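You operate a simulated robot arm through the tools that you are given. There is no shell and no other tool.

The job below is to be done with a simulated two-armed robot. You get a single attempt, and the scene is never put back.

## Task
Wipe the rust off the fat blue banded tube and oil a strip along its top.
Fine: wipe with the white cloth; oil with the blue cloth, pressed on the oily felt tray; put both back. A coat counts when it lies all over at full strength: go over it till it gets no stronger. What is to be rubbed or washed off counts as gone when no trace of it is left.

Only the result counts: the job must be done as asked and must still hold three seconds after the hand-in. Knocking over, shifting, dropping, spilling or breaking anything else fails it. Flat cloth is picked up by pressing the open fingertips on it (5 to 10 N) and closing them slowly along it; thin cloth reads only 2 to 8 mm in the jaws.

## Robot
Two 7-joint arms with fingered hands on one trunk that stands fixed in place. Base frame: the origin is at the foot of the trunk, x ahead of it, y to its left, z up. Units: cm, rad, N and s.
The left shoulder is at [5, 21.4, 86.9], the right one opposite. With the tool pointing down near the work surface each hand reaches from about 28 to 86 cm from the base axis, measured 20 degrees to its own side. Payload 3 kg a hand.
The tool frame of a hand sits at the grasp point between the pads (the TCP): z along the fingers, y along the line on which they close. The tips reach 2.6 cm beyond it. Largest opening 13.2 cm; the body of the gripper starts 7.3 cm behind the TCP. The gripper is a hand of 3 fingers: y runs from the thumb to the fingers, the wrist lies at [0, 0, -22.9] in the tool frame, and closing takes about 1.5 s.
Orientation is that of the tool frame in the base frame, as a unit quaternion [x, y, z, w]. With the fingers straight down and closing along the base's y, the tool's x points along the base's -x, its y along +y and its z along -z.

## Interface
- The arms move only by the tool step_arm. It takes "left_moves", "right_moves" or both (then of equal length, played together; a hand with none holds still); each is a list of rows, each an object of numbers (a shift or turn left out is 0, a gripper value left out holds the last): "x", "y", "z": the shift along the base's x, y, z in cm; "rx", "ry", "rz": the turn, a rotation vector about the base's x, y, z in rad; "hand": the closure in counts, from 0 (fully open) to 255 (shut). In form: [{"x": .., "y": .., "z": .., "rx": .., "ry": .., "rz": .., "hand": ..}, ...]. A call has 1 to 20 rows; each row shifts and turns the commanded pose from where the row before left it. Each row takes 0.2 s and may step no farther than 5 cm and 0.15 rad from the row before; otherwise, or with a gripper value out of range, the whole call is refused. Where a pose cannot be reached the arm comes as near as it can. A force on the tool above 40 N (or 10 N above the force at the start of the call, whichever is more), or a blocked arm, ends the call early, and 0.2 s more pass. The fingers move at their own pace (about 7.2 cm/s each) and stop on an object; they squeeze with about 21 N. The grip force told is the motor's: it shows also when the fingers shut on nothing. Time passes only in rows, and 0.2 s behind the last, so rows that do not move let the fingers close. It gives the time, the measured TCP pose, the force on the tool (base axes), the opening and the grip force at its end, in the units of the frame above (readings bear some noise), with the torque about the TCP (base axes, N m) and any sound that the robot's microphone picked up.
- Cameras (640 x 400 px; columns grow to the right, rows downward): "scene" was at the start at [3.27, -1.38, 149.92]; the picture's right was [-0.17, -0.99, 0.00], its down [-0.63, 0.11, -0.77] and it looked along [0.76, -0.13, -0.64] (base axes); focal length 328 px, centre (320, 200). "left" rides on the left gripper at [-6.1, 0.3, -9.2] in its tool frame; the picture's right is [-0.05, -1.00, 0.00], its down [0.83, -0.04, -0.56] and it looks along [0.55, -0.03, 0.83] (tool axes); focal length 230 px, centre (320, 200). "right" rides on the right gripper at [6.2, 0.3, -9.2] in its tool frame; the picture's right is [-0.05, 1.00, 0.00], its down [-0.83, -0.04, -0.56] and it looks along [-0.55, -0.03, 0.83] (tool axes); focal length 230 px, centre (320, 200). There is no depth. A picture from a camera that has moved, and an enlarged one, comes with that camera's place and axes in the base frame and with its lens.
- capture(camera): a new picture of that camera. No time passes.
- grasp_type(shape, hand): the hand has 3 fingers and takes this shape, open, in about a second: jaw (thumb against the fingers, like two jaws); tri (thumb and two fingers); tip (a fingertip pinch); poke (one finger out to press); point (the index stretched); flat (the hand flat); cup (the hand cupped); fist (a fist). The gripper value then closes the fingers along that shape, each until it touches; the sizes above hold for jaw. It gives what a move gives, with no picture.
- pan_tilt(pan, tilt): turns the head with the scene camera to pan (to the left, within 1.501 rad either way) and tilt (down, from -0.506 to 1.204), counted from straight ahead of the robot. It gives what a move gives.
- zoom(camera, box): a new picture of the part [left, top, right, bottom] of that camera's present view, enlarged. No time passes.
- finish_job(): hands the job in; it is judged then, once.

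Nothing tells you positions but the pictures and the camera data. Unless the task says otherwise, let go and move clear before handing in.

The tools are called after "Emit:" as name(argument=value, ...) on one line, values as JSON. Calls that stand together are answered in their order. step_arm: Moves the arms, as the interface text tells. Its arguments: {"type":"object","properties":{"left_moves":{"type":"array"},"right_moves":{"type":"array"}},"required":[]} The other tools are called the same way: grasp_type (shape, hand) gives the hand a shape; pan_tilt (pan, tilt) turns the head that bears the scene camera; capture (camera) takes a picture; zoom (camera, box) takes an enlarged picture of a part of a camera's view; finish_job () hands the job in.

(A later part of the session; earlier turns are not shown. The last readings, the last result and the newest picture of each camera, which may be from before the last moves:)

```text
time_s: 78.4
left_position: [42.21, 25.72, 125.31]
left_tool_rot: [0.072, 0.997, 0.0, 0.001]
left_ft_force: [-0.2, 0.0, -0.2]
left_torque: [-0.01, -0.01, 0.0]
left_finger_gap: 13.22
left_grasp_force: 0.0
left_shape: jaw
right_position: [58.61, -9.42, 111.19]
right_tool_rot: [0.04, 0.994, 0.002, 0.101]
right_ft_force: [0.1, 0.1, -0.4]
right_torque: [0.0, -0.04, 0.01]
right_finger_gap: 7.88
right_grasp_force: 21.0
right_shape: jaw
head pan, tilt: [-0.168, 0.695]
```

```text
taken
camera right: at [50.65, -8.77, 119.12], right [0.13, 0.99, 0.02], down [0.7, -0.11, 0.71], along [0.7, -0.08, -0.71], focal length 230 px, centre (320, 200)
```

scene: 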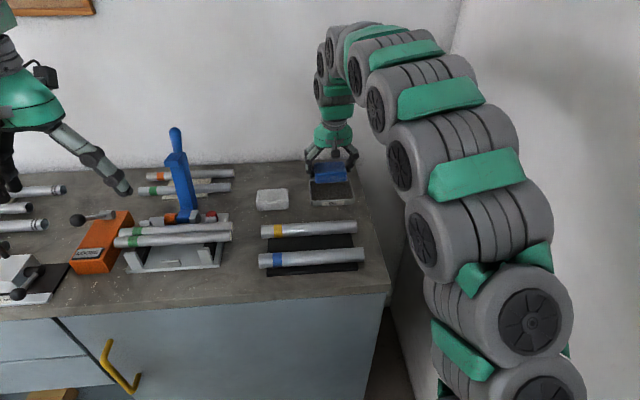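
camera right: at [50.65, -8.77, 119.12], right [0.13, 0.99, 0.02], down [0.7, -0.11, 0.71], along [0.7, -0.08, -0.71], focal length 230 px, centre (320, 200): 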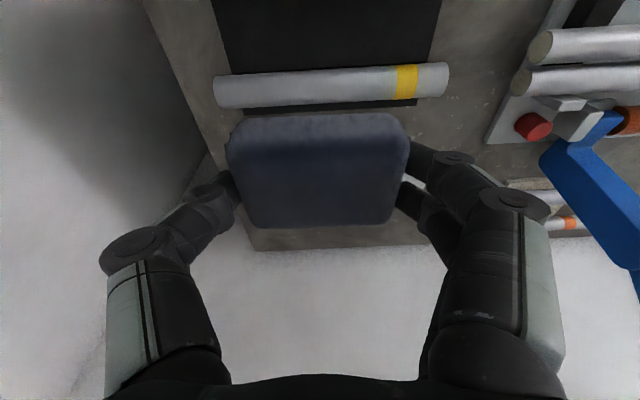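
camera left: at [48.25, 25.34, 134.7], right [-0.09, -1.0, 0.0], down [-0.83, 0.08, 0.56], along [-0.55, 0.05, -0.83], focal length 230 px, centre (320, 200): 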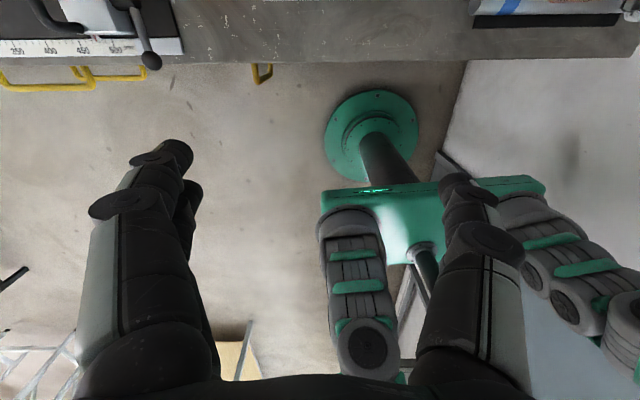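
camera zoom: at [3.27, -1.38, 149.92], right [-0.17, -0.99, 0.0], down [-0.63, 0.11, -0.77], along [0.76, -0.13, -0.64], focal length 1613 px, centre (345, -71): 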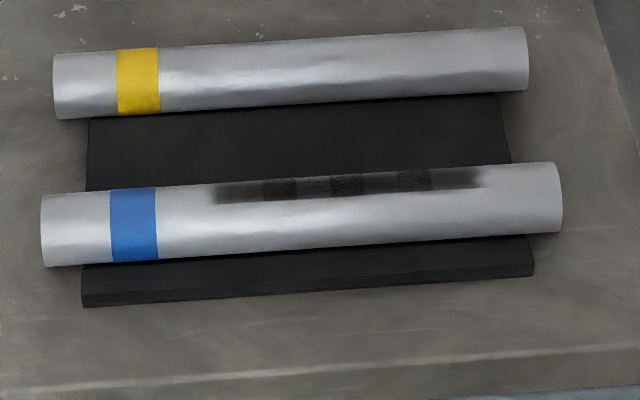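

The strip runs over the old rust stretch but in patches of different strength. I'll look closely, re-oil the pad, and go over it with finer strokes.

Emit:
zoom(camera="scene", box=[285, 245, 355, 275])

Emit:
step_arm(right_moves=[{"x": 4, "y": -1.5, "z": -1}, {"x": 4, "y": -1.5, "z": -1, "rz": 0.02}, {"x": 4, "y": -1.5, "z": -1}, {"x": 2.6, "y": -1.9, "z": -1}, {"z": -2}, {"z": -3}, {"z": -2}, {"z": -1}, {"z": -0.7}, {}])

Emit:
zoom(camera="scene", box=[285, 140, 375, 215])

```text
9.14 times, centred on (320, 260) of scene
camera zoom: at [3.27, -1.38, 149.92], right [-0.17, -0.99, 0.0], down [-0.63, 0.11, -0.77], along [0.76, -0.13, -0.64], focal length 2995 px, centre (320, -349)
```

zoom: 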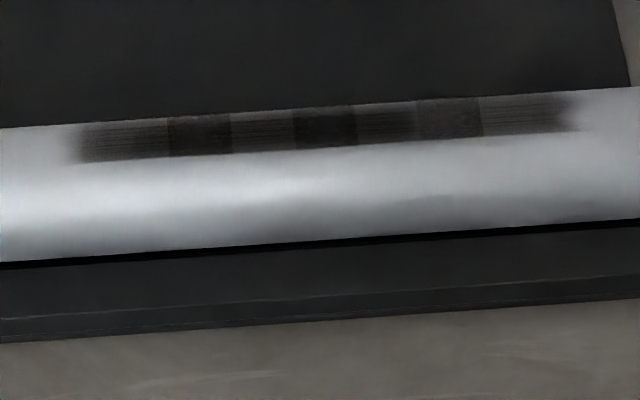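

```text
time_s: 80.6
left_position: [42.11, 25.79, 125.38]
left_tool_rot: [0.073, 0.997, 0.0, 0.0]
left_ft_force: [-0.9, -0.4, -0.6]
left_torque: [0.0, 0.02, 0.03]
left_finger_gap: 13.19
left_grasp_force: 0.0
left_shape: jaw
right_position: [73.53, -15.78, 98.42]
right_tool_rot: [0.029, 0.995, 0.003, 0.099]
right_ft_force: [-0.2, 0.7, -1.1]
right_torque: [0.0, -0.01, -0.02]
right_finger_gap: 7.92
right_grasp_force: 21.5
right_shape: jaw
head pan, tilt: [-0.168, 0.695]
```

```text
5.33 times, centred on (330, 178) of scene
camera zoom: at [3.27, -1.38, 149.92], right [-0.17, -0.99, 0.0], down [-0.63, 0.11, -0.77], along [0.76, -0.13, -0.64], focal length 1747 px, centre (267, 320)
```

zoom: 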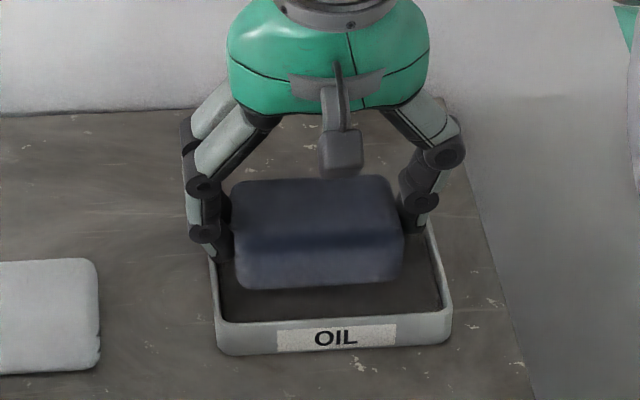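

Emit:
step_arm(right_moves=[{"z": -0.4, "x": -0.1, "y": -0.1}, {"z": -0.3}, {}])

Emit:
step_arm(right_moves=[{"z": -0.15}, {}])

```text
time_s: 81.4
left_position: [42.08, 25.74, 125.39]
left_tool_rot: [0.073, 0.997, 0.0, 0.0]
left_ft_force: [0.0, 0.6, -0.8]
left_torque: [0.0, 0.02, 0.0]
left_finger_gap: 13.15
left_grasp_force: 0.0
left_shape: jaw
right_position: [73.19, -15.94, 97.77]
right_tool_rot: [0.03, 0.995, 0.003, 0.1]
right_ft_force: [0.2, 0.9, -1.0]
right_torque: [0.01, -0.02, 0.01]
right_finger_gap: 7.91
right_grasp_force: 20.8
right_shape: jaw
head pan, tilt: [-0.168, 0.695]
```

```text
time_s: 82.0
left_position: [42.04, 25.77, 125.33]
left_tool_rot: [0.072, 0.997, 0.0, 0.0]
left_ft_force: [-0.8, -0.8, 0.3]
left_torque: [0.02, -0.01, 0.03]
left_finger_gap: 13.18
left_grasp_force: 0.1
left_shape: jaw
right_position: [73.29, -15.9, 97.61]
right_tool_rot: [0.029, 0.995, 0.004, 0.1]
right_ft_force: [-1.0, 0.3, 4.1]
right_torque: [-0.02, 0.01, -0.02]
right_finger_gap: 7.92
right_grasp_force: 20.9
right_shape: jaw
head pan, tilt: [-0.168, 0.695]
```

Emit:
step_arm(right_moves=[{"z": -0.08}, {}, {}, {}, {}, {}])

Emit:
zoom(camera="scene", box=[285, 140, 375, 215])

```text
time_s: 83.4
left_position: [42.12, 25.88, 125.24]
left_tool_rot: [0.072, 0.997, 0.0, 0.0]
left_ft_force: [0.2, -0.3, -0.1]
left_torque: [-0.02, 0.01, -0.01]
left_finger_gap: 13.17
left_grasp_force: 0.1
left_shape: jaw
right_position: [73.35, -15.96, 97.59]
right_tool_rot: [0.03, 0.995, 0.003, 0.1]
right_ft_force: [-1.4, 1.3, 10.5]
right_torque: [0.04, 0.02, 0.03]
right_finger_gap: 7.89
right_grasp_force: 20.6
right_shape: jaw
head pan, tilt: [-0.168, 0.695]
```

```text
5.33 times, centred on (330, 178) of scene
camera zoom: at [3.26, -1.37, 149.92], right [-0.17, -0.99, 0.0], down [-0.63, 0.11, -0.77], along [0.76, -0.13, -0.64], focal length 1747 px, centre (267, 320)
```

zoom: 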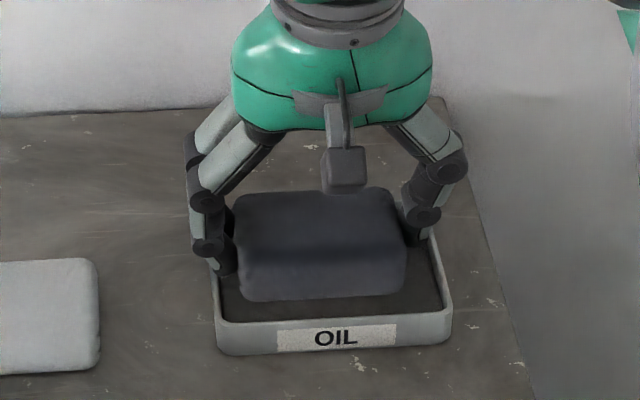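

Reloaded. Back to the tube.

Emit:
step_arm(right_moves=[{"z": 2}, {"z": 4}, {"z": 3}, {"x": -4, "y": 1}, {"x": -4, "y": 1}, {"x": -4, "y": 1.2, "rz": -0.02}, {"x": -4, "y": 1.2}, {"x": -4, "y": 1.2}, {"x": -3.5, "y": 0.9}, {"z": -3}, {"z": -2.5}, {"z": -1}, {"z": -0.5}, {}])

Emit:
step_arm(right_moves=[{"z": -0.2}, {}])

Emit:
step_arm(right_moves=[{"z": -0.1}, {}])

```text
time_s: 86.4
left_position: [42.16, 25.86, 125.22]
left_tool_rot: [0.073, 0.997, 0.001, 0.0]
left_ft_force: [0.0, -0.4, -0.5]
left_torque: [0.02, 0.0, 0.0]
left_finger_gap: 13.19
left_grasp_force: 0.0
left_shape: jaw
right_position: [49.74, -9.47, 99.58]
right_tool_rot: [0.039, 0.994, 0.001, 0.101]
right_ft_force: [0.4, -0.1, 0.0]
right_torque: [0.01, -0.01, -0.01]
right_finger_gap: 7.89
right_grasp_force: 20.5
right_shape: jaw
head pan, tilt: [-0.168, 0.695]
```

```text
time_s: 87.0
left_position: [42.22, 25.87, 125.38]
left_tool_rot: [0.072, 0.997, -0.001, 0.0]
left_ft_force: [1.2, -0.1, 0.8]
left_torque: [-0.01, 0.0, -0.01]
left_finger_gap: 13.19
left_grasp_force: 0.0
left_shape: jaw
right_position: [49.63, -9.54, 99.32]
right_tool_rot: [0.039, 0.994, 0.003, 0.1]
right_ft_force: [0.0, -0.9, -1.0]
right_torque: [0.0, 0.0, 0.0]
right_finger_gap: 7.88
right_grasp_force: 21.3
right_shape: jaw
head pan, tilt: [-0.168, 0.695]
```

```text
time_s: 87.6
left_position: [42.19, 25.93, 125.27]
left_tool_rot: [0.073, 0.997, 0.0, 0.0]
left_ft_force: [-0.6, 0.1, 0.5]
left_torque: [0.01, 0.03, 0.0]
left_finger_gap: 13.21
left_grasp_force: 0.0
left_shape: jaw
right_position: [49.61, -9.51, 99.16]
right_tool_rot: [0.039, 0.994, 0.002, 0.1]
right_ft_force: [-0.1, -0.4, -0.4]
right_torque: [0.0, -0.02, -0.01]
right_finger_gap: 7.89
right_grasp_force: 21.2
right_shape: jaw
head pan, tilt: [-0.168, 0.695]
```

Emit:
step_arm(right_moves=[{"z": -0.1}, {}])

Emit:
step_arm(right_moves=[{"z": -0.05}, {}])

```text
time_s: 88.2
left_position: [42.06, 25.82, 125.22]
left_tool_rot: [0.073, 0.997, 0.0, 0.0]
left_ft_force: [-0.2, -1.3, -0.4]
left_torque: [0.01, 0.02, 0.0]
left_finger_gap: 13.18
left_grasp_force: 0.0
left_shape: jaw
right_position: [49.61, -9.44, 99.3]
right_tool_rot: [0.039, 0.994, 0.002, 0.101]
right_ft_force: [0.7, -0.7, 2.5]
right_torque: [-0.07, -0.01, 0.03]
right_finger_gap: 7.9
right_grasp_force: 21.2
right_shape: jaw
head pan, tilt: [-0.168, 0.695]
```

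```text
time_s: 88.8
left_position: [42.14, 25.74, 125.31]
left_tool_rot: [0.072, 0.997, 0.0, 0.0]
left_ft_force: [-0.1, -0.5, 0.6]
left_torque: [0.0, 0.03, 0.01]
left_finger_gap: 13.22
left_grasp_force: 0.0
left_shape: jaw
right_position: [49.77, -9.48, 99.17]
right_tool_rot: [0.04, 0.994, 0.002, 0.1]
right_ft_force: [-0.5, 0.3, 11.1]
right_torque: [-0.05, -0.06, -0.02]
right_finger_gap: 7.88
right_grasp_force: 21.4
right_shape: jaw
head pan, tilt: [-0.168, 0.695]
```

Contact at 11 N. Fine strokes over the strip now.

Emit:
step_arm(right_moves=[{"y": -0.7, "x": -0.057, "z": 0.02}, {"y": -0.7, "x": -0.057}, {"y": -0.7, "x": -0.057}, {"y": -0.7, "x": -0.057}, {"y": -0.7, "x": -0.057}, {"y": 0.7, "x": 0.057}, {"y": 0.7, "x": 0.057}, {"y": 0.7, "x": 0.057}, {"y": 0.7, "x": 0.057}, {"y": 0.7, "x": 0.057}, {"y": 0.7, "x": 0.057}, {"y": 0.7, "x": 0.057}, {"y": 0.7, "x": 0.057}, {"y": 0.7, "x": 0.057}, {"y": 0.7, "x": 0.057}])

Emit:
step_arm(right_moves=[{"y": -0.6, "x": -0.049}, {"y": -0.6, "x": -0.049}, {"y": -0.6, "x": -0.049}, {"y": -0.6, "x": -0.049}, {"y": -0.6, "x": -0.049}, {"y": -0.6, "x": -0.049}, {"y": -0.6, "x": -0.049}, {"y": -0.6, "x": -0.049}, {"y": -0.6, "x": -0.049}, {"y": -0.6, "x": -0.049}, {"y": -0.5, "x": -0.041}, {"y": -0.5, "x": -0.041}])

Emit:
zoom(camera="scene", box=[240, 190, 390, 290])

```text
time_s: 92.0
left_position: [42.17, 25.7, 125.29]
left_tool_rot: [0.072, 0.997, 0.0, 0.0]
left_ft_force: [0.0, -0.2, -0.1]
left_torque: [-0.02, 0.01, 0.02]
left_finger_gap: 13.2
left_grasp_force: 0.0
left_shape: jaw
right_position: [49.98, -5.84, 99.07]
right_tool_rot: [0.04, 0.994, 0.002, 0.1]
right_ft_force: [0.3, -0.9, 3.6]
right_torque: [-0.03, -0.02, -0.03]
right_finger_gap: 7.89
right_grasp_force: 21.6
right_shape: jaw
head pan, tilt: [-0.168, 0.695]
```

```text
time_s: 94.6
left_position: [42.13, 25.82, 125.27]
left_tool_rot: [0.072, 0.997, -0.001, -0.001]
left_ft_force: [-0.4, -0.4, 0.5]
left_torque: [0.01, -0.02, 0.01]
left_finger_gap: 13.2
left_grasp_force: 0.0
left_shape: jaw
right_position: [49.41, -12.98, 99.25]
right_tool_rot: [0.039, 0.994, 0.002, 0.101]
right_ft_force: [-0.3, -0.6, 0.7]
right_torque: [0.02, -0.04, 0.0]
right_finger_gap: 7.92
right_grasp_force: 20.7
right_shape: jaw
head pan, tilt: [-0.168, 0.695]
```

```text
4.00 times, centred on (315, 240) of scene
camera zoom: at [3.27, -1.38, 149.92], right [-0.17, -0.99, 0.0], down [-0.63, 0.11, -0.77], along [0.76, -0.13, -0.64], focal length 1310 px, centre (340, 40)
```

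zoom: 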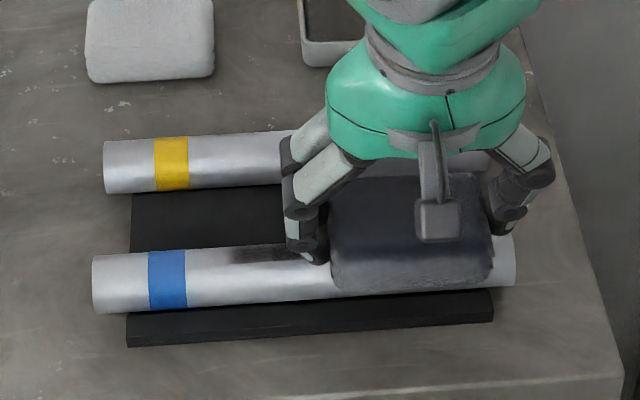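

Emit:
step_arm(right_moves=[{"y": 0.3, "x": 0.025, "z": -0.05}, {"y": 0.6, "x": 0.049}, {}])

Emit:
step_arm(right_moves=[{"y": -0.6, "x": -0.049}, {"y": -0.6, "x": -0.049}, {"y": 0.5, "x": 0.041}, {"y": 0.5, "x": 0.041}, {"y": 0.5, "x": 0.041}, {"y": 0.5, "x": 0.041}, {"y": 0.5, "x": 0.041}, {"y": 0.5, "x": 0.041}, {"y": 0.5, "x": 0.041}, {"y": 0.5, "x": 0.041}, {"y": 0.5, "x": 0.041}, {"y": 0.5, "x": 0.041}, {"y": 0.5, "x": 0.041}, {"y": 0.5, "x": 0.041}, {"y": 0.5, "x": 0.041}, {}])

Emit:
zoom(camera="scene", box=[240, 190, 390, 290])

```text
time_s: 95.4
left_position: [42.17, 25.77, 125.27]
left_tool_rot: [0.073, 0.997, 0.0, 0.0]
left_ft_force: [-0.1, 0.1, -0.1]
left_torque: [0.01, 0.01, -0.02]
left_finger_gap: 13.18
left_grasp_force: 0.0
left_shape: jaw
right_position: [49.51, -11.79, 99.19]
right_tool_rot: [0.039, 0.994, 0.002, 0.101]
right_ft_force: [0.2, -3.4, 5.9]
right_torque: [-0.05, -0.09, -0.02]
right_finger_gap: 7.93
right_grasp_force: 21.3
right_shape: jaw
head pan, tilt: [-0.168, 0.695]
```

```text
time_s: 98.8
left_position: [42.13, 25.86, 125.3]
left_tool_rot: [0.072, 0.997, 0.0, 0.001]
left_ft_force: [-0.4, 0.3, -0.4]
left_torque: [0.0, 0.0, 0.02]
left_finger_gap: 13.18
left_grasp_force: 0.0
left_shape: jaw
right_position: [49.98, -6.7, 99.12]
right_tool_rot: [0.039, 0.994, 0.002, 0.101]
right_ft_force: [-0.2, -0.8, 3.5]
right_torque: [-0.03, 0.0, 0.02]
right_finger_gap: 7.88
right_grasp_force: 20.9
right_shape: jaw
head pan, tilt: [-0.168, 0.695]
```

```text
4.00 times, centred on (315, 240) of scene
camera zoom: at [3.27, -1.38, 149.92], right [-0.17, -0.99, 0.0], down [-0.63, 0.11, -0.77], along [0.76, -0.13, -0.64], focal length 1310 px, centre (340, 40)
```

zoom: 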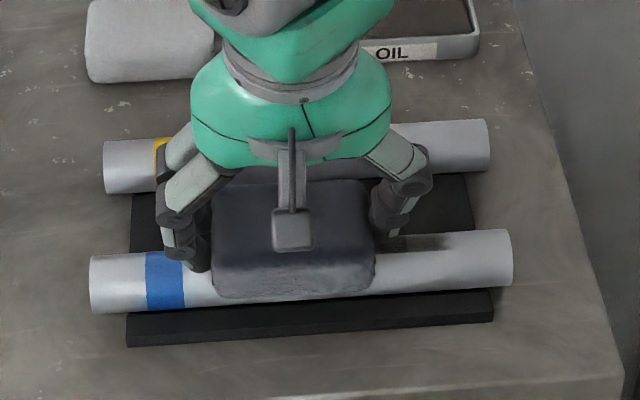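

The tube has crept about 3 mm towards +y. From now on I press mainly on strokes towards -y, to bring it back. First a look at the strip.

Emit:
step_arm(right_moves=[{"z": 3}, {"z": 4}, {"x": 4}, {"x": 3}, {}])

Emit:
zoom(camera="scene", box=[285, 245, 355, 275])

Emit:
zoom(camera="scene", box=[250, 220, 380, 290])

```text
time_s: 100.0
left_position: [42.28, 25.87, 125.36]
left_tool_rot: [0.073, 0.997, 0.0, 0.0]
left_ft_force: [-0.1, -0.8, 0.0]
left_torque: [0.04, 0.02, -0.03]
left_finger_gap: 13.18
left_grasp_force: 0.0
left_shape: jaw
right_position: [56.82, -6.85, 106.22]
right_tool_rot: [0.04, 0.994, 0.001, 0.1]
right_ft_force: [0.3, 0.2, 0.0]
right_torque: [0.02, 0.04, -0.01]
right_finger_gap: 7.89
right_grasp_force: 20.5
right_shape: jaw
head pan, tilt: [-0.168, 0.695]
```

```text
9.14 times, centred on (320, 260) of scene
camera zoom: at [3.27, -1.38, 149.92], right [-0.17, -0.99, 0.0], down [-0.63, 0.11, -0.77], along [0.76, -0.13, -0.64], focal length 2995 px, centre (320, -349)
```

zoom: 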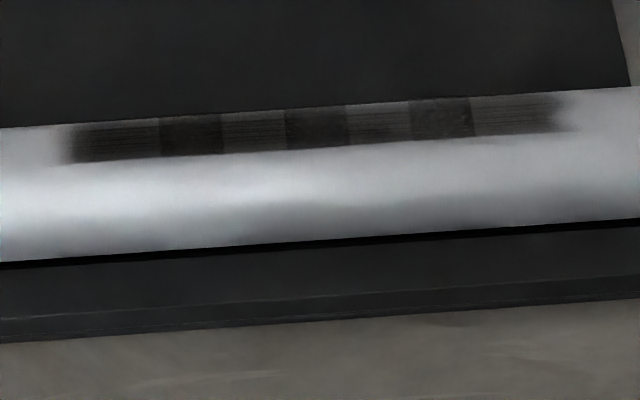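

```text
4.92 times, centred on (315, 255) of scene
camera zoom: at [3.27, -1.38, 149.92], right [-0.17, -0.99, 0.0], down [-0.63, 0.11, -0.77], along [0.76, -0.13, -0.64], focal length 1613 px, centre (345, -71)
```

zoom: 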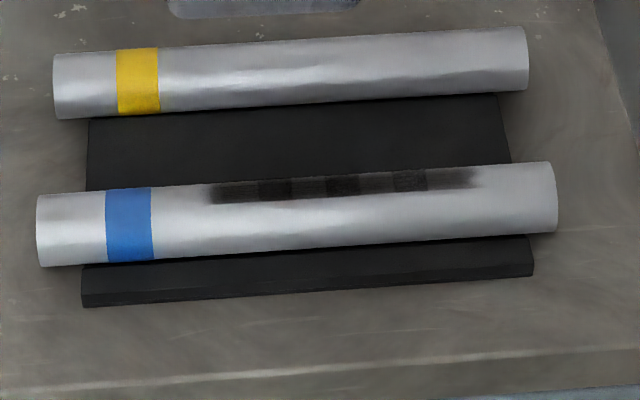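

The light patches are getting darker but are not yet even. I go on, pressing on -y strokes only.

Emit:
step_arm(right_moves=[{"x": -4}, {"x": -3, "y": 0.8, "z": -3}, {"z": -3}, {"z": -0.6}, {"z": -0.3}, {"z": -0.15}, {"y": -0.7, "x": -0.057}, {"y": -0.7, "x": -0.057}, {"y": -0.7, "x": -0.057}, {"y": -0.7, "x": -0.057}])

Emit:
step_arm(right_moves=[{"y": -0.7, "x": -0.057}, {"y": -0.7, "x": -0.057}, {"y": -0.7, "x": -0.057}, {"y": -0.7, "x": -0.057}, {"y": -0.7, "x": -0.057}, {"y": -0.7, "x": -0.057}, {"y": -0.7, "x": -0.057}])

Emit:
zoom(camera="scene", box=[240, 190, 390, 290])

```text
time_s: 102.2
left_position: [42.15, 25.77, 125.3]
left_tool_rot: [0.072, 0.997, 0.0, 0.0]
left_ft_force: [-0.5, -0.1, -0.4]
left_torque: [0.04, 0.02, -0.04]
left_finger_gap: 13.18
left_grasp_force: 0.0
left_shape: jaw
right_position: [49.6, -8.67, 98.99]
right_tool_rot: [0.04, 0.994, 0.001, 0.099]
right_ft_force: [0.0, 0.1, 8.8]
right_torque: [0.11, 0.01, 0.02]
right_finger_gap: 7.97
right_grasp_force: 21.1
right_shape: jaw
head pan, tilt: [-0.168, 0.695]
```

```text
time_s: 103.8
left_position: [42.18, 25.76, 125.36]
left_tool_rot: [0.072, 0.997, 0.0, 0.0]
left_ft_force: [-0.9, -0.4, -0.8]
left_torque: [0.0, 0.0, 0.0]
left_finger_gap: 13.18
left_grasp_force: 0.1
left_shape: jaw
right_position: [49.32, -13.7, 98.95]
right_tool_rot: [0.04, 0.994, 0.001, 0.1]
right_ft_force: [-0.7, 1.9, 14.0]
right_torque: [0.17, -0.08, 0.0]
right_finger_gap: 8.01
right_grasp_force: 20.4
right_shape: jaw
head pan, tilt: [-0.168, 0.695]
```

```text
4.00 times, centred on (315, 240) of scene
camera zoom: at [3.26, -1.37, 149.92], right [-0.17, -0.99, 0.0], down [-0.63, 0.11, -0.77], along [0.76, -0.13, -0.64], focal length 1310 px, centre (340, 40)
```

zoom: 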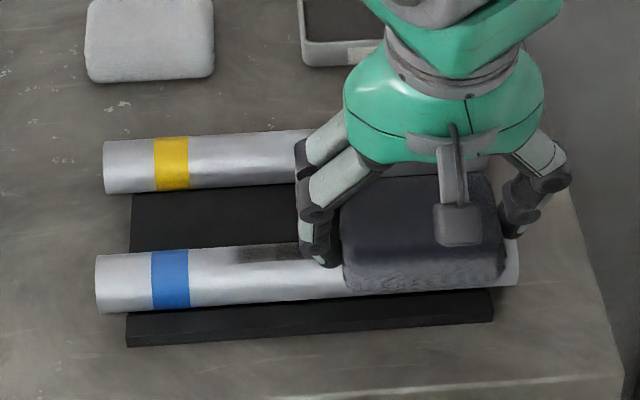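

Tube is back at its first position. Alternate strokes with similar pressure now.

Emit:
step_arm(right_moves=[{"z": 0.04}, {"y": 0.7, "x": 0.057}, {"y": 0.7, "x": 0.057}, {"y": 0.7, "x": 0.057}, {"y": 0.7, "x": 0.057}, {"y": 0.7, "x": 0.057}, {"y": 0.7, "x": 0.057}, {"y": 0.7, "x": 0.057}, {"y": 0.7, "x": 0.057}, {"y": 0.7, "x": 0.057}, {"y": 0.7, "x": 0.057}, {"y": 0.7, "x": 0.057}])

Emit:
zoom(camera="scene", box=[240, 190, 390, 290])

Emit:
step_arm(right_moves=[{"y": -0.7, "x": -0.057}, {"y": -0.7, "x": -0.057}, {"y": -0.7, "x": -0.057}, {"y": -0.7, "x": -0.057}, {"y": -0.7, "x": -0.057}, {"y": -0.7, "x": -0.057}, {"y": -0.7, "x": -0.057}, {"y": -0.7, "x": -0.057}, {"y": -0.7, "x": -0.057}, {"y": -0.7, "x": -0.057}, {"y": -0.7, "x": -0.057}])

Emit:
zoom(camera="scene", box=[240, 190, 390, 290])

```text
time_s: 106.4
left_position: [42.16, 25.78, 125.26]
left_tool_rot: [0.073, 0.997, 0.0, 0.0]
left_ft_force: [-0.7, 0.0, -0.2]
left_torque: [0.03, 0.0, -0.01]
left_finger_gap: 13.18
left_grasp_force: 0.0
left_shape: jaw
right_position: [49.99, -5.95, 99.05]
right_tool_rot: [0.039, 0.994, 0.002, 0.099]
right_ft_force: [-0.3, -1.1, 0.7]
right_torque: [0.0, -0.01, 0.0]
right_finger_gap: 7.91
right_grasp_force: 20.9
right_shape: jaw
head pan, tilt: [-0.168, 0.695]
```

```text
4.00 times, centred on (315, 240) of scene
camera zoom: at [3.27, -1.38, 149.92], right [-0.17, -0.99, 0.0], down [-0.63, 0.11, -0.77], along [0.76, -0.13, -0.64], focal length 1310 px, centre (340, 40)
```

zoom: 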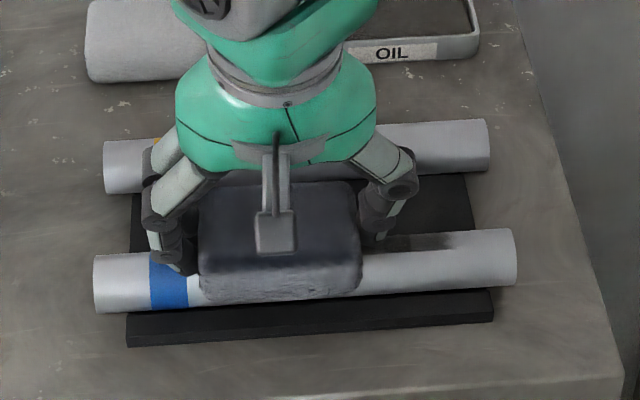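

```text
time_s: 108.8
left_position: [42.17, 25.79, 125.29]
left_tool_rot: [0.072, 0.997, -0.001, 0.0]
left_ft_force: [-0.7, -0.5, -0.2]
left_torque: [-0.02, -0.02, 0.02]
left_finger_gap: 13.17
left_grasp_force: 0.0
left_shape: jaw
right_position: [49.09, -13.63, 99.03]
right_tool_rot: [0.039, 0.994, 0.003, 0.1]
right_ft_force: [0.5, 2.1, 3.4]
right_torque: [0.03, -0.02, 0.02]
right_finger_gap: 7.93
right_grasp_force: 20.9
right_shape: jaw
head pan, tilt: [-0.168, 0.695]
```

```text
4.00 times, centred on (315, 240) of scene
camera zoom: at [3.27, -1.38, 149.92], right [-0.17, -0.99, 0.0], down [-0.63, 0.11, -0.77], along [0.76, -0.13, -0.64], focal length 1310 px, centre (340, 40)
```

zoom: 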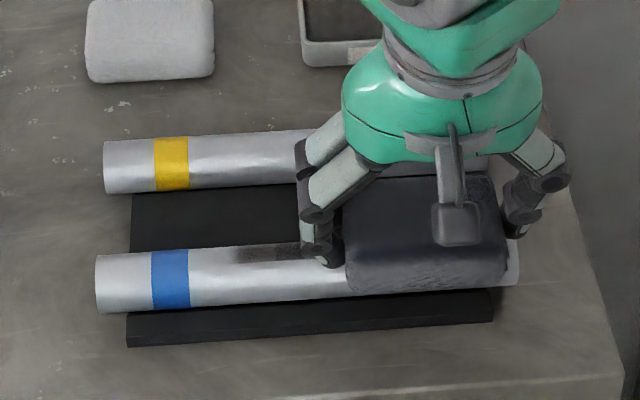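

Emit:
step_arm(right_moves=[{"z": -0.05}, {"y": 0.7, "x": 0.057}, {"y": 0.7, "x": 0.057}, {"y": 0.7, "x": 0.057}, {"y": 0.7, "x": 0.057}, {"y": 0.7, "x": 0.057}, {"y": 0.7, "x": 0.057}, {"y": 0.7, "x": 0.057}, {"y": 0.7, "x": 0.057}, {"y": 0.7, "x": 0.057}, {"y": 0.7, "x": 0.057}, {"y": 0.7, "x": 0.057}])

Emit:
step_arm(right_moves=[{"y": -0.7, "x": -0.057, "z": -0.02}, {"y": -0.7, "x": -0.057}, {"y": -0.7, "x": -0.057}, {"y": -0.7, "x": -0.057}, {"y": -0.7, "x": -0.057}, {"y": -0.7, "x": -0.057}, {"y": -0.7, "x": -0.057}, {"y": -0.7, "x": -0.057}, {"y": -0.7, "x": -0.057}, {"y": -0.7, "x": -0.057}, {"y": -0.7, "x": -0.057}])

Emit:
step_arm(right_moves=[{"z": 3}, {"z": 4}, {"x": 4}, {"x": 4}, {}])

Emit:
zoom(camera="scene", box=[285, 245, 355, 275])

Emit:
zoom(camera="scene", box=[240, 190, 390, 290])

```text
time_s: 111.4
left_position: [42.08, 25.86, 125.38]
left_tool_rot: [0.073, 0.997, 0.0, 0.0]
left_ft_force: [0.6, -0.4, -0.2]
left_torque: [-0.02, -0.02, 0.02]
left_finger_gap: 13.21
left_grasp_force: 0.0
left_shape: jaw
right_position: [49.87, -5.85, 99.18]
right_tool_rot: [0.04, 0.994, 0.002, 0.101]
right_ft_force: [-0.6, -1.7, 4.1]
right_torque: [-0.02, -0.09, -0.02]
right_finger_gap: 7.91
right_grasp_force: 21.6
right_shape: jaw
head pan, tilt: [-0.168, 0.695]
```

```text
time_s: 113.8
left_position: [42.28, 25.86, 125.36]
left_tool_rot: [0.072, 0.997, 0.0, 0.0]
left_ft_force: [-0.1, -0.1, -1.0]
left_torque: [-0.01, -0.04, 0.01]
left_finger_gap: 13.21
left_grasp_force: 0.2
left_shape: jaw
right_position: [49.32, -13.61, 98.78]
right_tool_rot: [0.039, 0.994, 0.002, 0.1]
right_ft_force: [-0.8, 2.8, 20.0]
right_torque: [0.15, -0.05, -0.02]
right_finger_gap: 7.95
right_grasp_force: 21.0
right_shape: jaw
head pan, tilt: [-0.168, 0.695]
```

```text
time_s: 115.0
left_position: [42.11, 25.87, 125.26]
left_tool_rot: [0.073, 0.997, 0.0, 0.0]
left_ft_force: [-0.1, 0.2, 0.2]
left_torque: [0.0, 0.03, 0.0]
left_finger_gap: 13.18
left_grasp_force: 0.0
left_shape: jaw
right_position: [57.43, -13.23, 105.98]
right_tool_rot: [0.04, 0.994, 0.002, 0.1]
right_ft_force: [-0.3, -0.2, 0.0]
right_torque: [0.0, 0.0, -0.03]
right_finger_gap: 7.96
right_grasp_force: 20.9
right_shape: jaw
head pan, tilt: [-0.168, 0.695]
```

```text
9.14 times, centred on (320, 260) of scene
camera zoom: at [3.28, -1.38, 149.92], right [-0.17, -0.99, 0.0], down [-0.63, 0.11, -0.77], along [0.76, -0.13, -0.64], focal length 2995 px, centre (320, -349)
```

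zoom: 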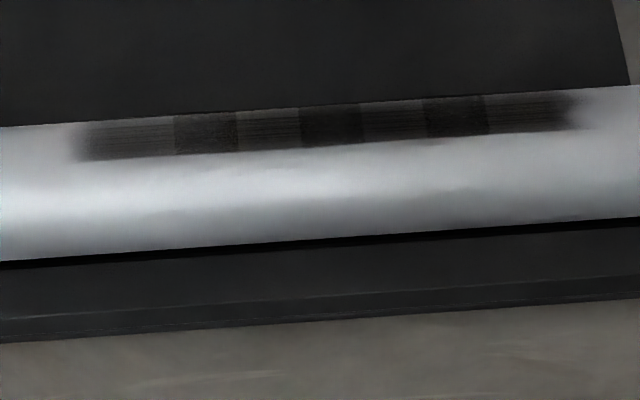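

```text
4.00 times, centred on (315, 240) of scene
camera zoom: at [3.28, -1.38, 149.92], right [-0.17, -0.99, 0.0], down [-0.63, 0.11, -0.77], along [0.76, -0.13, -0.64], focal length 1310 px, centre (340, 40)
```

zoom: 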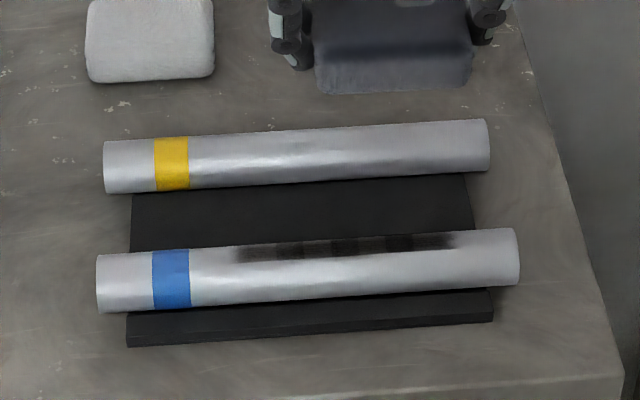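

The tube sits as at first and the strip is even except for a fixed dark/light pattern. To see whether it still gets stronger I re-oil the pad once more.

Emit:
step_arm(right_moves=[{"x": 4, "y": -0.6}, {"x": 4, "y": -0.6, "rz": 0.02}, {"x": 4, "y": -0.6}, {"x": 3.9, "y": -0.5}, {"z": -3}, {"z": -3}, {"z": -1.5}, {"z": -0.6}, {}])

Emit:
step_arm(right_moves=[{"z": -0.2}, {}])

Emit:
zoom(camera="scene", box=[285, 140, 375, 215])

```text
time_s: 117.0
left_position: [42.12, 25.73, 125.29]
left_tool_rot: [0.072, 0.997, 0.0, 0.001]
left_ft_force: [-0.4, 0.4, -0.3]
left_torque: [0.01, -0.01, -0.01]
left_finger_gap: 13.2
left_grasp_force: 0.1
left_shape: jaw
right_position: [73.17, -16.09, 97.81]
right_tool_rot: [0.03, 0.994, 0.002, 0.101]
right_ft_force: [0.2, -0.1, -0.9]
right_torque: [0.01, 0.0, 0.01]
right_finger_gap: 7.92
right_grasp_force: 21.9
right_shape: jaw
head pan, tilt: [-0.168, 0.695]
```

```text
time_s: 117.6
left_position: [42.13, 25.82, 125.26]
left_tool_rot: [0.072, 0.997, 0.0, 0.0]
left_ft_force: [-0.2, 0.1, 0.3]
left_torque: [0.0, 0.0, 0.0]
left_finger_gap: 13.21
left_grasp_force: 0.1
left_shape: jaw
right_position: [73.15, -16.18, 97.68]
right_tool_rot: [0.03, 0.994, 0.002, 0.101]
right_ft_force: [0.0, -1.1, -0.3]
right_torque: [-0.02, 0.01, -0.01]
right_finger_gap: 7.95
right_grasp_force: 20.5
right_shape: jaw
head pan, tilt: [-0.168, 0.695]
```

```text
5.33 times, centred on (330, 178) of scene
camera zoom: at [3.27, -1.38, 149.92], right [-0.17, -0.99, 0.0], down [-0.63, 0.11, -0.77], along [0.76, -0.13, -0.64], focal length 1747 px, centre (267, 320)
```

zoom: 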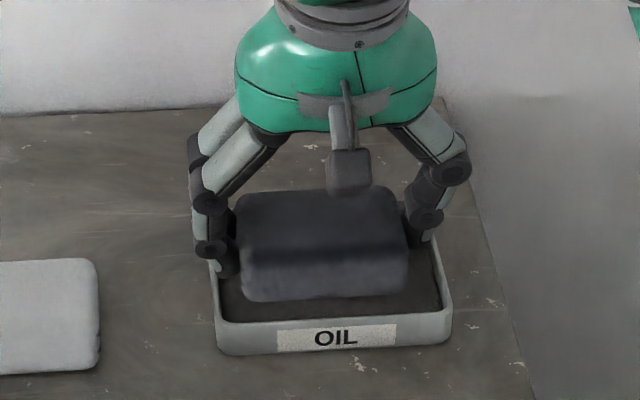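

Emit:
step_arm(right_moves=[{"z": -0.12}, {}])

Emit:
step_arm(right_moves=[{"z": -0.1}, {}, {}, {}])

```text
time_s: 118.2
left_position: [42.11, 25.83, 125.33]
left_tool_rot: [0.072, 0.997, -0.001, 0.001]
left_ft_force: [1.0, 0.5, -0.5]
left_torque: [0.01, -0.01, 0.03]
left_finger_gap: 13.17
left_grasp_force: 0.1
left_shape: jaw
right_position: [73.21, -16.12, 97.51]
right_tool_rot: [0.03, 0.995, 0.003, 0.1]
right_ft_force: [-0.4, 0.5, 1.7]
right_torque: [0.05, 0.01, -0.04]
right_finger_gap: 7.93
right_grasp_force: 21.1
right_shape: jaw
head pan, tilt: [-0.168, 0.695]
```

```text
time_s: 119.2
left_position: [42.04, 25.78, 125.26]
left_tool_rot: [0.072, 0.997, 0.0, 0.0]
left_ft_force: [-0.3, 0.5, -0.4]
left_torque: [0.02, 0.0, -0.01]
left_finger_gap: 13.19
left_grasp_force: 0.1
left_shape: jaw
right_position: [73.22, -15.97, 97.4]
right_tool_rot: [0.029, 0.994, 0.004, 0.101]
right_ft_force: [1.1, -2.0, 15.2]
right_torque: [-0.04, -0.09, -0.03]
right_finger_gap: 7.94
right_grasp_force: 21.5
right_shape: jaw
head pan, tilt: [-0.168, 0.695]
```

Emit:
step_arm(right_moves=[{"z": 2}, {"z": 4}, {"z": 3}, {"x": -4, "y": 1}, {"x": -4, "y": 1}, {"x": -4, "y": 1.2, "rz": -0.02}, {"x": -4, "y": 1.2}, {"x": -4, "y": 1.2}, {"x": -3.5, "y": 0.9}, {"z": -3}, {"z": -2.5}, {"z": -1}, {"z": -0.7}, {}])

Emit:
step_arm(right_moves=[{"z": -0.15}, {}])

Emit:
step_arm(right_moves=[{"z": -0.07}, {}])

```text
time_s: 122.2
left_position: [42.17, 25.79, 125.25]
left_tool_rot: [0.072, 0.997, -0.001, 0.0]
left_ft_force: [-0.7, 0.1, 0.1]
left_torque: [-0.02, 0.03, 0.0]
left_finger_gap: 13.19
left_grasp_force: 0.0
left_shape: jaw
right_position: [49.71, -9.14, 99.31]
right_tool_rot: [0.039, 0.994, 0.002, 0.099]
right_ft_force: [0.3, 0.7, -0.2]
right_torque: [-0.02, 0.02, 0.02]
right_finger_gap: 7.93
right_grasp_force: 21.0
right_shape: jaw
head pan, tilt: [-0.168, 0.695]
```

```text
time_s: 122.8
left_position: [42.09, 25.85, 125.3]
left_tool_rot: [0.072, 0.997, 0.0, 0.0]
left_ft_force: [-0.6, 0.4, 0.1]
left_torque: [-0.01, -0.02, 0.0]
left_finger_gap: 13.18
left_grasp_force: 0.1
left_shape: jaw
right_position: [49.78, -9.34, 99.05]
right_tool_rot: [0.039, 0.994, 0.002, 0.1]
right_ft_force: [0.4, 0.3, -0.4]
right_torque: [0.01, -0.03, 0.02]
right_finger_gap: 7.92
right_grasp_force: 20.7
right_shape: jaw
head pan, tilt: [-0.168, 0.695]
```

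```text
time_s: 123.4
left_position: [42.09, 25.81, 125.36]
left_tool_rot: [0.072, 0.997, 0.0, 0.0]
left_ft_force: [0.0, 0.1, 0.3]
left_torque: [0.03, 0.01, 0.01]
left_finger_gap: 13.18
left_grasp_force: 0.1
left_shape: jaw
right_position: [49.71, -9.33, 98.9]
right_tool_rot: [0.039, 0.994, 0.003, 0.1]
right_ft_force: [0.9, 0.3, 0.3]
right_torque: [0.02, -0.01, -0.03]
right_finger_gap: 7.93
right_grasp_force: 21.1
right_shape: jaw
head pan, tilt: [-0.168, 0.695]
```

Emit:
step_arm(right_moves=[{"z": -0.07}, {}])

Emit:
step_arm(right_moves=[{"z": -0.06}, {}])

```text
time_s: 124.0
left_position: [42.17, 25.84, 125.3]
left_tool_rot: [0.072, 0.997, 0.0, 0.0]
left_ft_force: [0.2, -0.1, 0.3]
left_torque: [0.0, -0.01, -0.01]
left_finger_gap: 13.19
left_grasp_force: 0.0
left_shape: jaw
right_position: [49.77, -9.41, 98.99]
right_tool_rot: [0.039, 0.994, 0.001, 0.1]
right_ft_force: [0.4, -0.4, 11.3]
right_torque: [0.02, -0.02, 0.01]
right_finger_gap: 7.93
right_grasp_force: 21.8
right_shape: jaw
head pan, tilt: [-0.168, 0.695]
```

```text
time_s: 124.6
left_position: [42.22, 25.79, 125.39]
left_tool_rot: [0.072, 0.997, -0.001, -0.001]
left_ft_force: [0.7, -0.4, -0.4]
left_torque: [-0.04, 0.01, -0.02]
left_finger_gap: 13.18
left_grasp_force: 0.1
left_shape: jaw
right_position: [49.75, -9.4, 98.98]
right_tool_rot: [0.039, 0.994, 0.002, 0.1]
right_ft_force: [-0.3, 0.7, 15.5]
right_torque: [0.02, -0.09, -0.02]
right_finger_gap: 7.96
right_grasp_force: 21.7
right_shape: jaw
head pan, tilt: [-0.168, 0.695]
```

Now two pairs of strokes, ending on a -y stroke.

Emit:
step_arm(right_moves=[{"y": 0.7, "x": 0.057, "z": 0.03}, {"y": 0.7, "x": 0.057}, {"y": 0.7, "x": 0.057}, {"y": 0.7, "x": 0.057}, {"y": 0.7, "x": 0.057}, {"y": 0.7, "x": 0.057}, {"y": -0.7, "x": -0.057}, {"y": -0.7, "x": -0.057}, {"y": -0.7, "x": -0.057}, {"y": -0.7, "x": -0.057}, {"y": -0.7, "x": -0.057}, {"y": -0.7, "x": -0.057}, {"y": -0.7, "x": -0.057}, {"y": -0.7, "x": -0.057}, {"y": -0.7, "x": -0.057}, {"y": -0.7, "x": -0.057}, {"y": -0.7, "x": -0.057}])

Emit:
step_arm(right_moves=[{"y": 0.7, "x": 0.057}, {"y": 0.7, "x": 0.057}, {"y": 0.7, "x": 0.057}, {"y": 0.7, "x": 0.057}, {"y": 0.7, "x": 0.057}, {"y": 0.7, "x": 0.057}, {"y": 0.7, "x": 0.057}, {"y": 0.7, "x": 0.057}, {"y": 0.7, "x": 0.057}, {"y": 0.7, "x": 0.057}, {"y": 0.7, "x": 0.057}, {}])

Emit:
zoom(camera="scene", box=[240, 190, 390, 290])

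```text
time_s: 128.2
left_position: [42.23, 25.86, 125.34]
left_tool_rot: [0.073, 0.997, 0.0, -0.001]
left_ft_force: [-0.3, 1.3, 0.5]
left_torque: [-0.02, -0.01, 0.0]
left_finger_gap: 13.2
left_grasp_force: 0.1
left_shape: jaw
right_position: [49.3, -12.87, 99.19]
right_tool_rot: [0.04, 0.994, 0.002, 0.1]
right_ft_force: [0.2, 0.5, -0.7]
right_torque: [0.0, 0.0, -0.03]
right_finger_gap: 7.93
right_grasp_force: 21.6
right_shape: jaw
head pan, tilt: [-0.168, 0.695]
```

```text
time_s: 130.8
left_position: [42.12, 25.74, 125.28]
left_tool_rot: [0.073, 0.997, 0.0, 0.0]
left_ft_force: [-0.5, 0.3, 0.3]
left_torque: [0.02, 0.0, 0.0]
left_finger_gap: 13.19
left_grasp_force: 0.0
left_shape: jaw
right_position: [50.07, -5.12, 98.95]
right_tool_rot: [0.04, 0.994, 0.003, 0.1]
right_ft_force: [-1.0, -0.5, 1.1]
right_torque: [0.03, 0.02, -0.03]
right_finger_gap: 7.93
right_grasp_force: 20.8
right_shape: jaw
head pan, tilt: [-0.168, 0.695]
```

```text
4.00 times, centred on (315, 240) of scene
camera zoom: at [3.27, -1.38, 149.92], right [-0.17, -0.99, 0.0], down [-0.63, 0.11, -0.77], along [0.76, -0.13, -0.64], focal length 1310 px, centre (340, 40)
```

zoom: 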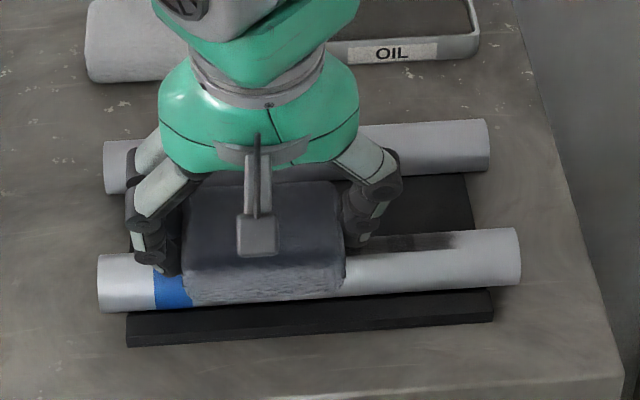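

Emit:
step_arm(right_moves=[{"z": -0.06}, {"y": -0.7, "x": -0.057}, {"y": -0.7, "x": -0.057}, {"y": -0.7, "x": -0.057}, {"y": -0.7, "x": -0.057}, {"y": -0.7, "x": -0.057}, {"y": -0.7, "x": -0.057}, {"y": -0.7, "x": -0.057}, {"y": -0.7, "x": -0.057}, {"y": -0.7, "x": -0.057}, {"y": -0.7, "x": -0.057}, {"y": -0.7, "x": -0.057}])

Emit:
step_arm(right_moves=[{"y": 0.7, "x": 0.057}, {"y": 0.7, "x": 0.057}, {"y": 0.7, "x": 0.057}, {"y": 0.7, "x": 0.057}, {"y": 0.7, "x": 0.057}, {"y": 0.7, "x": 0.057}, {"y": 0.7, "x": 0.057}, {"y": 0.7, "x": 0.057}, {"y": 0.7, "x": 0.057}, {"y": 0.7, "x": 0.057}, {"y": 0.7, "x": 0.057}, {}])

Emit:
step_arm(right_moves=[{"z": 3}, {"z": 4}, {"x": 4}, {"x": 4}, {}])

Emit:
zoom(camera="scene", box=[285, 245, 355, 275])

Emit:
zoom(camera="scene", box=[240, 190, 390, 290])

```text
time_s: 133.4
left_position: [42.17, 25.87, 125.33]
left_tool_rot: [0.072, 0.997, 0.0, 0.0]
left_ft_force: [0.9, 0.5, -0.5]
left_torque: [-0.01, 0.0, -0.01]
left_finger_gap: 13.21
left_grasp_force: 0.1
left_shape: jaw
right_position: [49.49, -12.89, 98.98]
right_tool_rot: [0.039, 0.994, 0.002, 0.099]
right_ft_force: [-0.6, 2.8, 8.9]
right_torque: [0.07, 0.0, 0.01]
right_finger_gap: 7.99
right_grasp_force: 21.1
right_shape: jaw
head pan, tilt: [-0.168, 0.695]
```

```text
time_s: 136.0
left_position: [42.19, 25.78, 125.28]
left_tool_rot: [0.072, 0.997, 0.0, -0.001]
left_ft_force: [-1.0, -0.2, 0.2]
left_torque: [-0.04, -0.01, -0.01]
left_finger_gap: 13.2
left_grasp_force: 0.1
left_shape: jaw
right_position: [50.06, -5.25, 99.02]
right_tool_rot: [0.04, 0.994, 0.002, 0.099]
right_ft_force: [-0.1, -1.4, 0.9]
right_torque: [0.02, 0.01, 0.03]
right_finger_gap: 7.9
right_grasp_force: 20.9
right_shape: jaw
head pan, tilt: [-0.168, 0.695]
```

```text
time_s: 137.2
left_position: [42.28, 25.78, 125.33]
left_tool_rot: [0.072, 0.997, -0.001, -0.001]
left_ft_force: [-0.7, 0.2, -0.6]
left_torque: [-0.01, 0.01, -0.02]
left_finger_gap: 13.2
left_grasp_force: 0.1
left_shape: jaw
right_position: [58.06, -5.24, 105.77]
right_tool_rot: [0.039, 0.994, 0.002, 0.1]
right_ft_force: [0.4, 0.1, -0.4]
right_torque: [0.0, 0.03, 0.02]
right_finger_gap: 7.92
right_grasp_force: 21.1
right_shape: jaw
head pan, tilt: [-0.168, 0.695]
```

```text
9.14 times, centred on (320, 260) of scene
camera zoom: at [3.28, -1.38, 149.92], right [-0.17, -0.99, 0.0], down [-0.63, 0.11, -0.77], along [0.76, -0.13, -0.64], focal length 2995 px, centre (320, -349)
```

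zoom: 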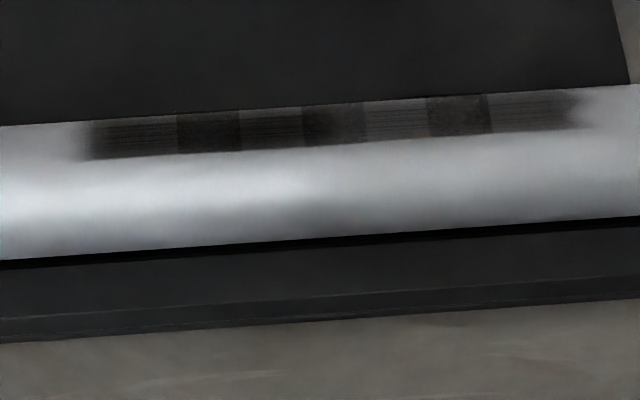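

```text
4.00 times, centred on (315, 240) of scene
camera zoom: at [3.28, -1.38, 149.92], right [-0.17, -0.99, 0.0], down [-0.63, 0.11, -0.77], along [0.76, -0.13, -0.64], focal length 1310 px, centre (340, 40)
```

zoom: 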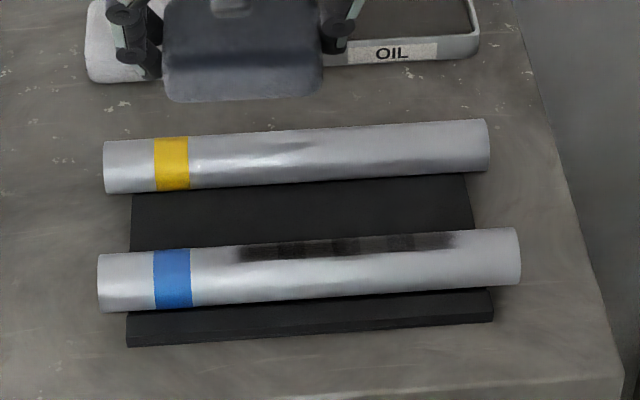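

Reflections of the arm change the look of the strip, so I look from straight above with the hand camera.

Emit:
step_arm(right_moves=[{"y": -2, "z": 3, "ry": 0.1}, {"y": -2.2, "z": 3, "ry": 0.1}, {"z": 2, "ry": 0.1}, {}])

Emit:
zoom(camera="right", box=[160, 0, 480, 140])

Emit:
zoom(camera="scene", box=[285, 245, 355, 275])

```text
time_s: 138.2
left_position: [42.17, 25.81, 125.22]
left_tool_rot: [0.072, 0.997, 0.0, 0.0]
left_ft_force: [0.7, 0.0, 0.3]
left_torque: [0.02, 0.01, 0.02]
left_finger_gap: 13.2
left_grasp_force: 0.1
left_shape: jaw
right_position: [58.28, -9.42, 113.94]
right_tool_rot: [0.038, 0.998, -0.004, -0.051]
right_ft_force: [0.4, 0.5, -1.1]
right_torque: [0.0, -0.03, -0.02]
right_finger_gap: 7.9
right_grasp_force: 20.3
right_shape: jaw
head pan, tilt: [-0.168, 0.695]
```

```text
2.00 times, centred on (320, 70) of right
camera zoom: at [52.92, -8.68, 123.78], right [0.13, 0.99, -0.02], down [0.88, -0.11, 0.47], along [0.46, -0.08, -0.88], focal length 460 px, centre (320, 460)
```

zoom: 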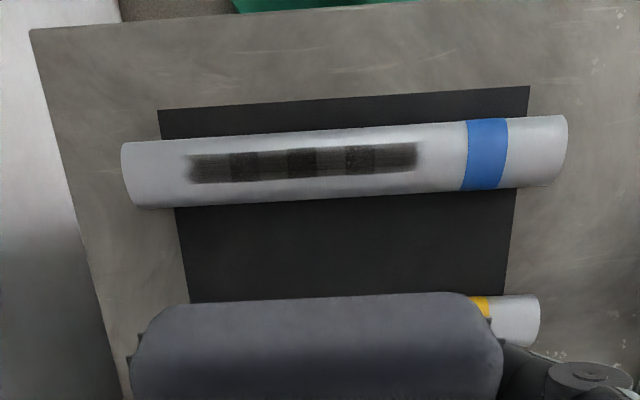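

```text
9.14 times, centred on (320, 260) of scene
camera zoom: at [3.28, -1.38, 149.92], right [-0.17, -0.99, 0.0], down [-0.63, 0.11, -0.77], along [0.76, -0.13, -0.64], focal length 2995 px, centre (320, -349)
```

zoom: 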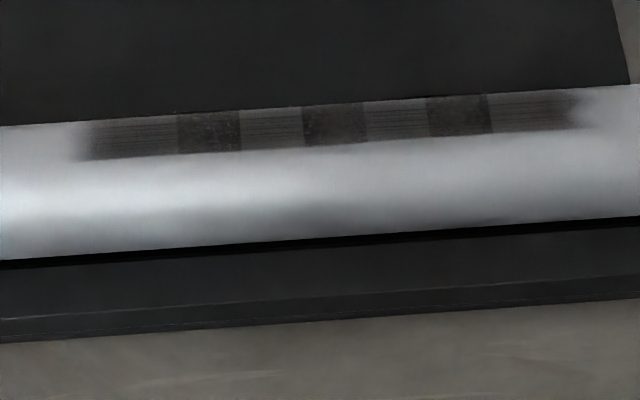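

Emit:
zoom(camera="right", box=[240, 55, 385, 110])

Emit:
capture(camera="right")

```text
4.41 times, centred on (312, 82) of right
camera zoom: at [52.92, -8.68, 123.78], right [0.13, 0.99, -0.02], down [0.88, -0.11, 0.47], along [0.46, -0.08, -0.88], focal length 1016 px, centre (353, 719)
```

zoom: 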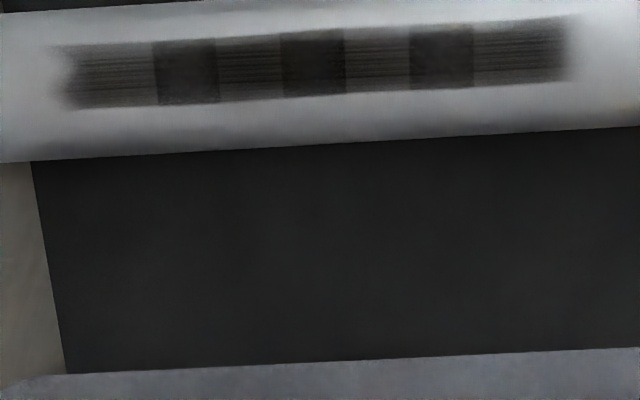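

```text
taken
camera right: at [52.92, -8.68, 123.78], right [0.13, 0.99, -0.02], down [0.88, -0.11, 0.47], along [0.46, -0.08, -0.88], focal length 230 px, centre (320, 200)
```

right: 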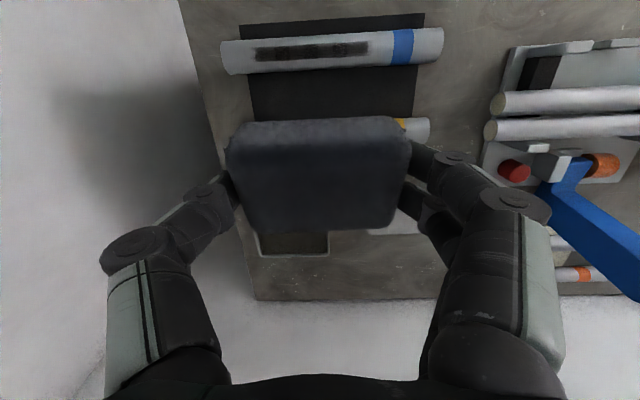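

The coat looks like four overlapping patches of equal strength. I do another set of strokes and compare from this same view to be sure it no longer grows.

Emit:
step_arm(right_moves=[{"x": -3, "ry": -0.1, "z": -2}, {"x": -3, "ry": -0.1, "z": -3}, {"x": -2.35, "ry": -0.1, "z": -3}, {"z": -3}, {"z": -2.5}, {"z": -1}, {}])

Emit:
step_arm(right_moves=[{"z": -0.3}, {"z": -0.1}, {}])

Emit:
step_arm(right_moves=[{"z": -0.08}, {}])

```text
time_s: 139.8
left_position: [42.11, 25.71, 125.33]
left_tool_rot: [0.072, 0.997, 0.001, 0.001]
left_ft_force: [0.1, 0.6, 0.1]
left_torque: [-0.01, -0.01, 0.01]
left_finger_gap: 13.2
left_grasp_force: 0.1
left_shape: jaw
right_position: [49.68, -9.37, 99.65]
right_tool_rot: [0.04, 0.994, 0.002, 0.101]
right_ft_force: [0.8, -0.2, 0.1]
right_torque: [0.0, 0.04, -0.03]
right_finger_gap: 7.92
right_grasp_force: 21.3
right_shape: jaw
head pan, tilt: [-0.168, 0.695]
```

```text
time_s: 140.6
left_position: [42.24, 25.79, 125.24]
left_tool_rot: [0.072, 0.997, 0.0, 0.0]
left_ft_force: [0.3, 0.3, 0.4]
left_torque: [0.03, 0.0, -0.03]
left_finger_gap: 13.18
left_grasp_force: 0.1
left_shape: jaw
right_position: [49.61, -9.38, 99.02]
right_tool_rot: [0.039, 0.994, 0.002, 0.099]
right_ft_force: [0.2, 0.0, 0.4]
right_torque: [0.04, 0.01, 0.01]
right_finger_gap: 7.91
right_grasp_force: 21.1
right_shape: jaw
head pan, tilt: [-0.168, 0.695]
```

```text
time_s: 141.2
left_position: [42.14, 25.87, 125.28]
left_tool_rot: [0.071, 0.997, 0.001, 0.0]
left_ft_force: [-0.6, -0.7, 0.0]
left_torque: [0.02, -0.01, -0.02]
left_finger_gap: 13.18
left_grasp_force: 0.2
left_shape: jaw
right_position: [49.67, -9.47, 99.06]
right_tool_rot: [0.039, 0.994, 0.003, 0.099]
right_ft_force: [0.3, 0.1, 0.1]
right_torque: [0.0, 0.02, -0.02]
right_finger_gap: 7.93
right_grasp_force: 20.5
right_shape: jaw
head pan, tilt: [-0.168, 0.695]
```

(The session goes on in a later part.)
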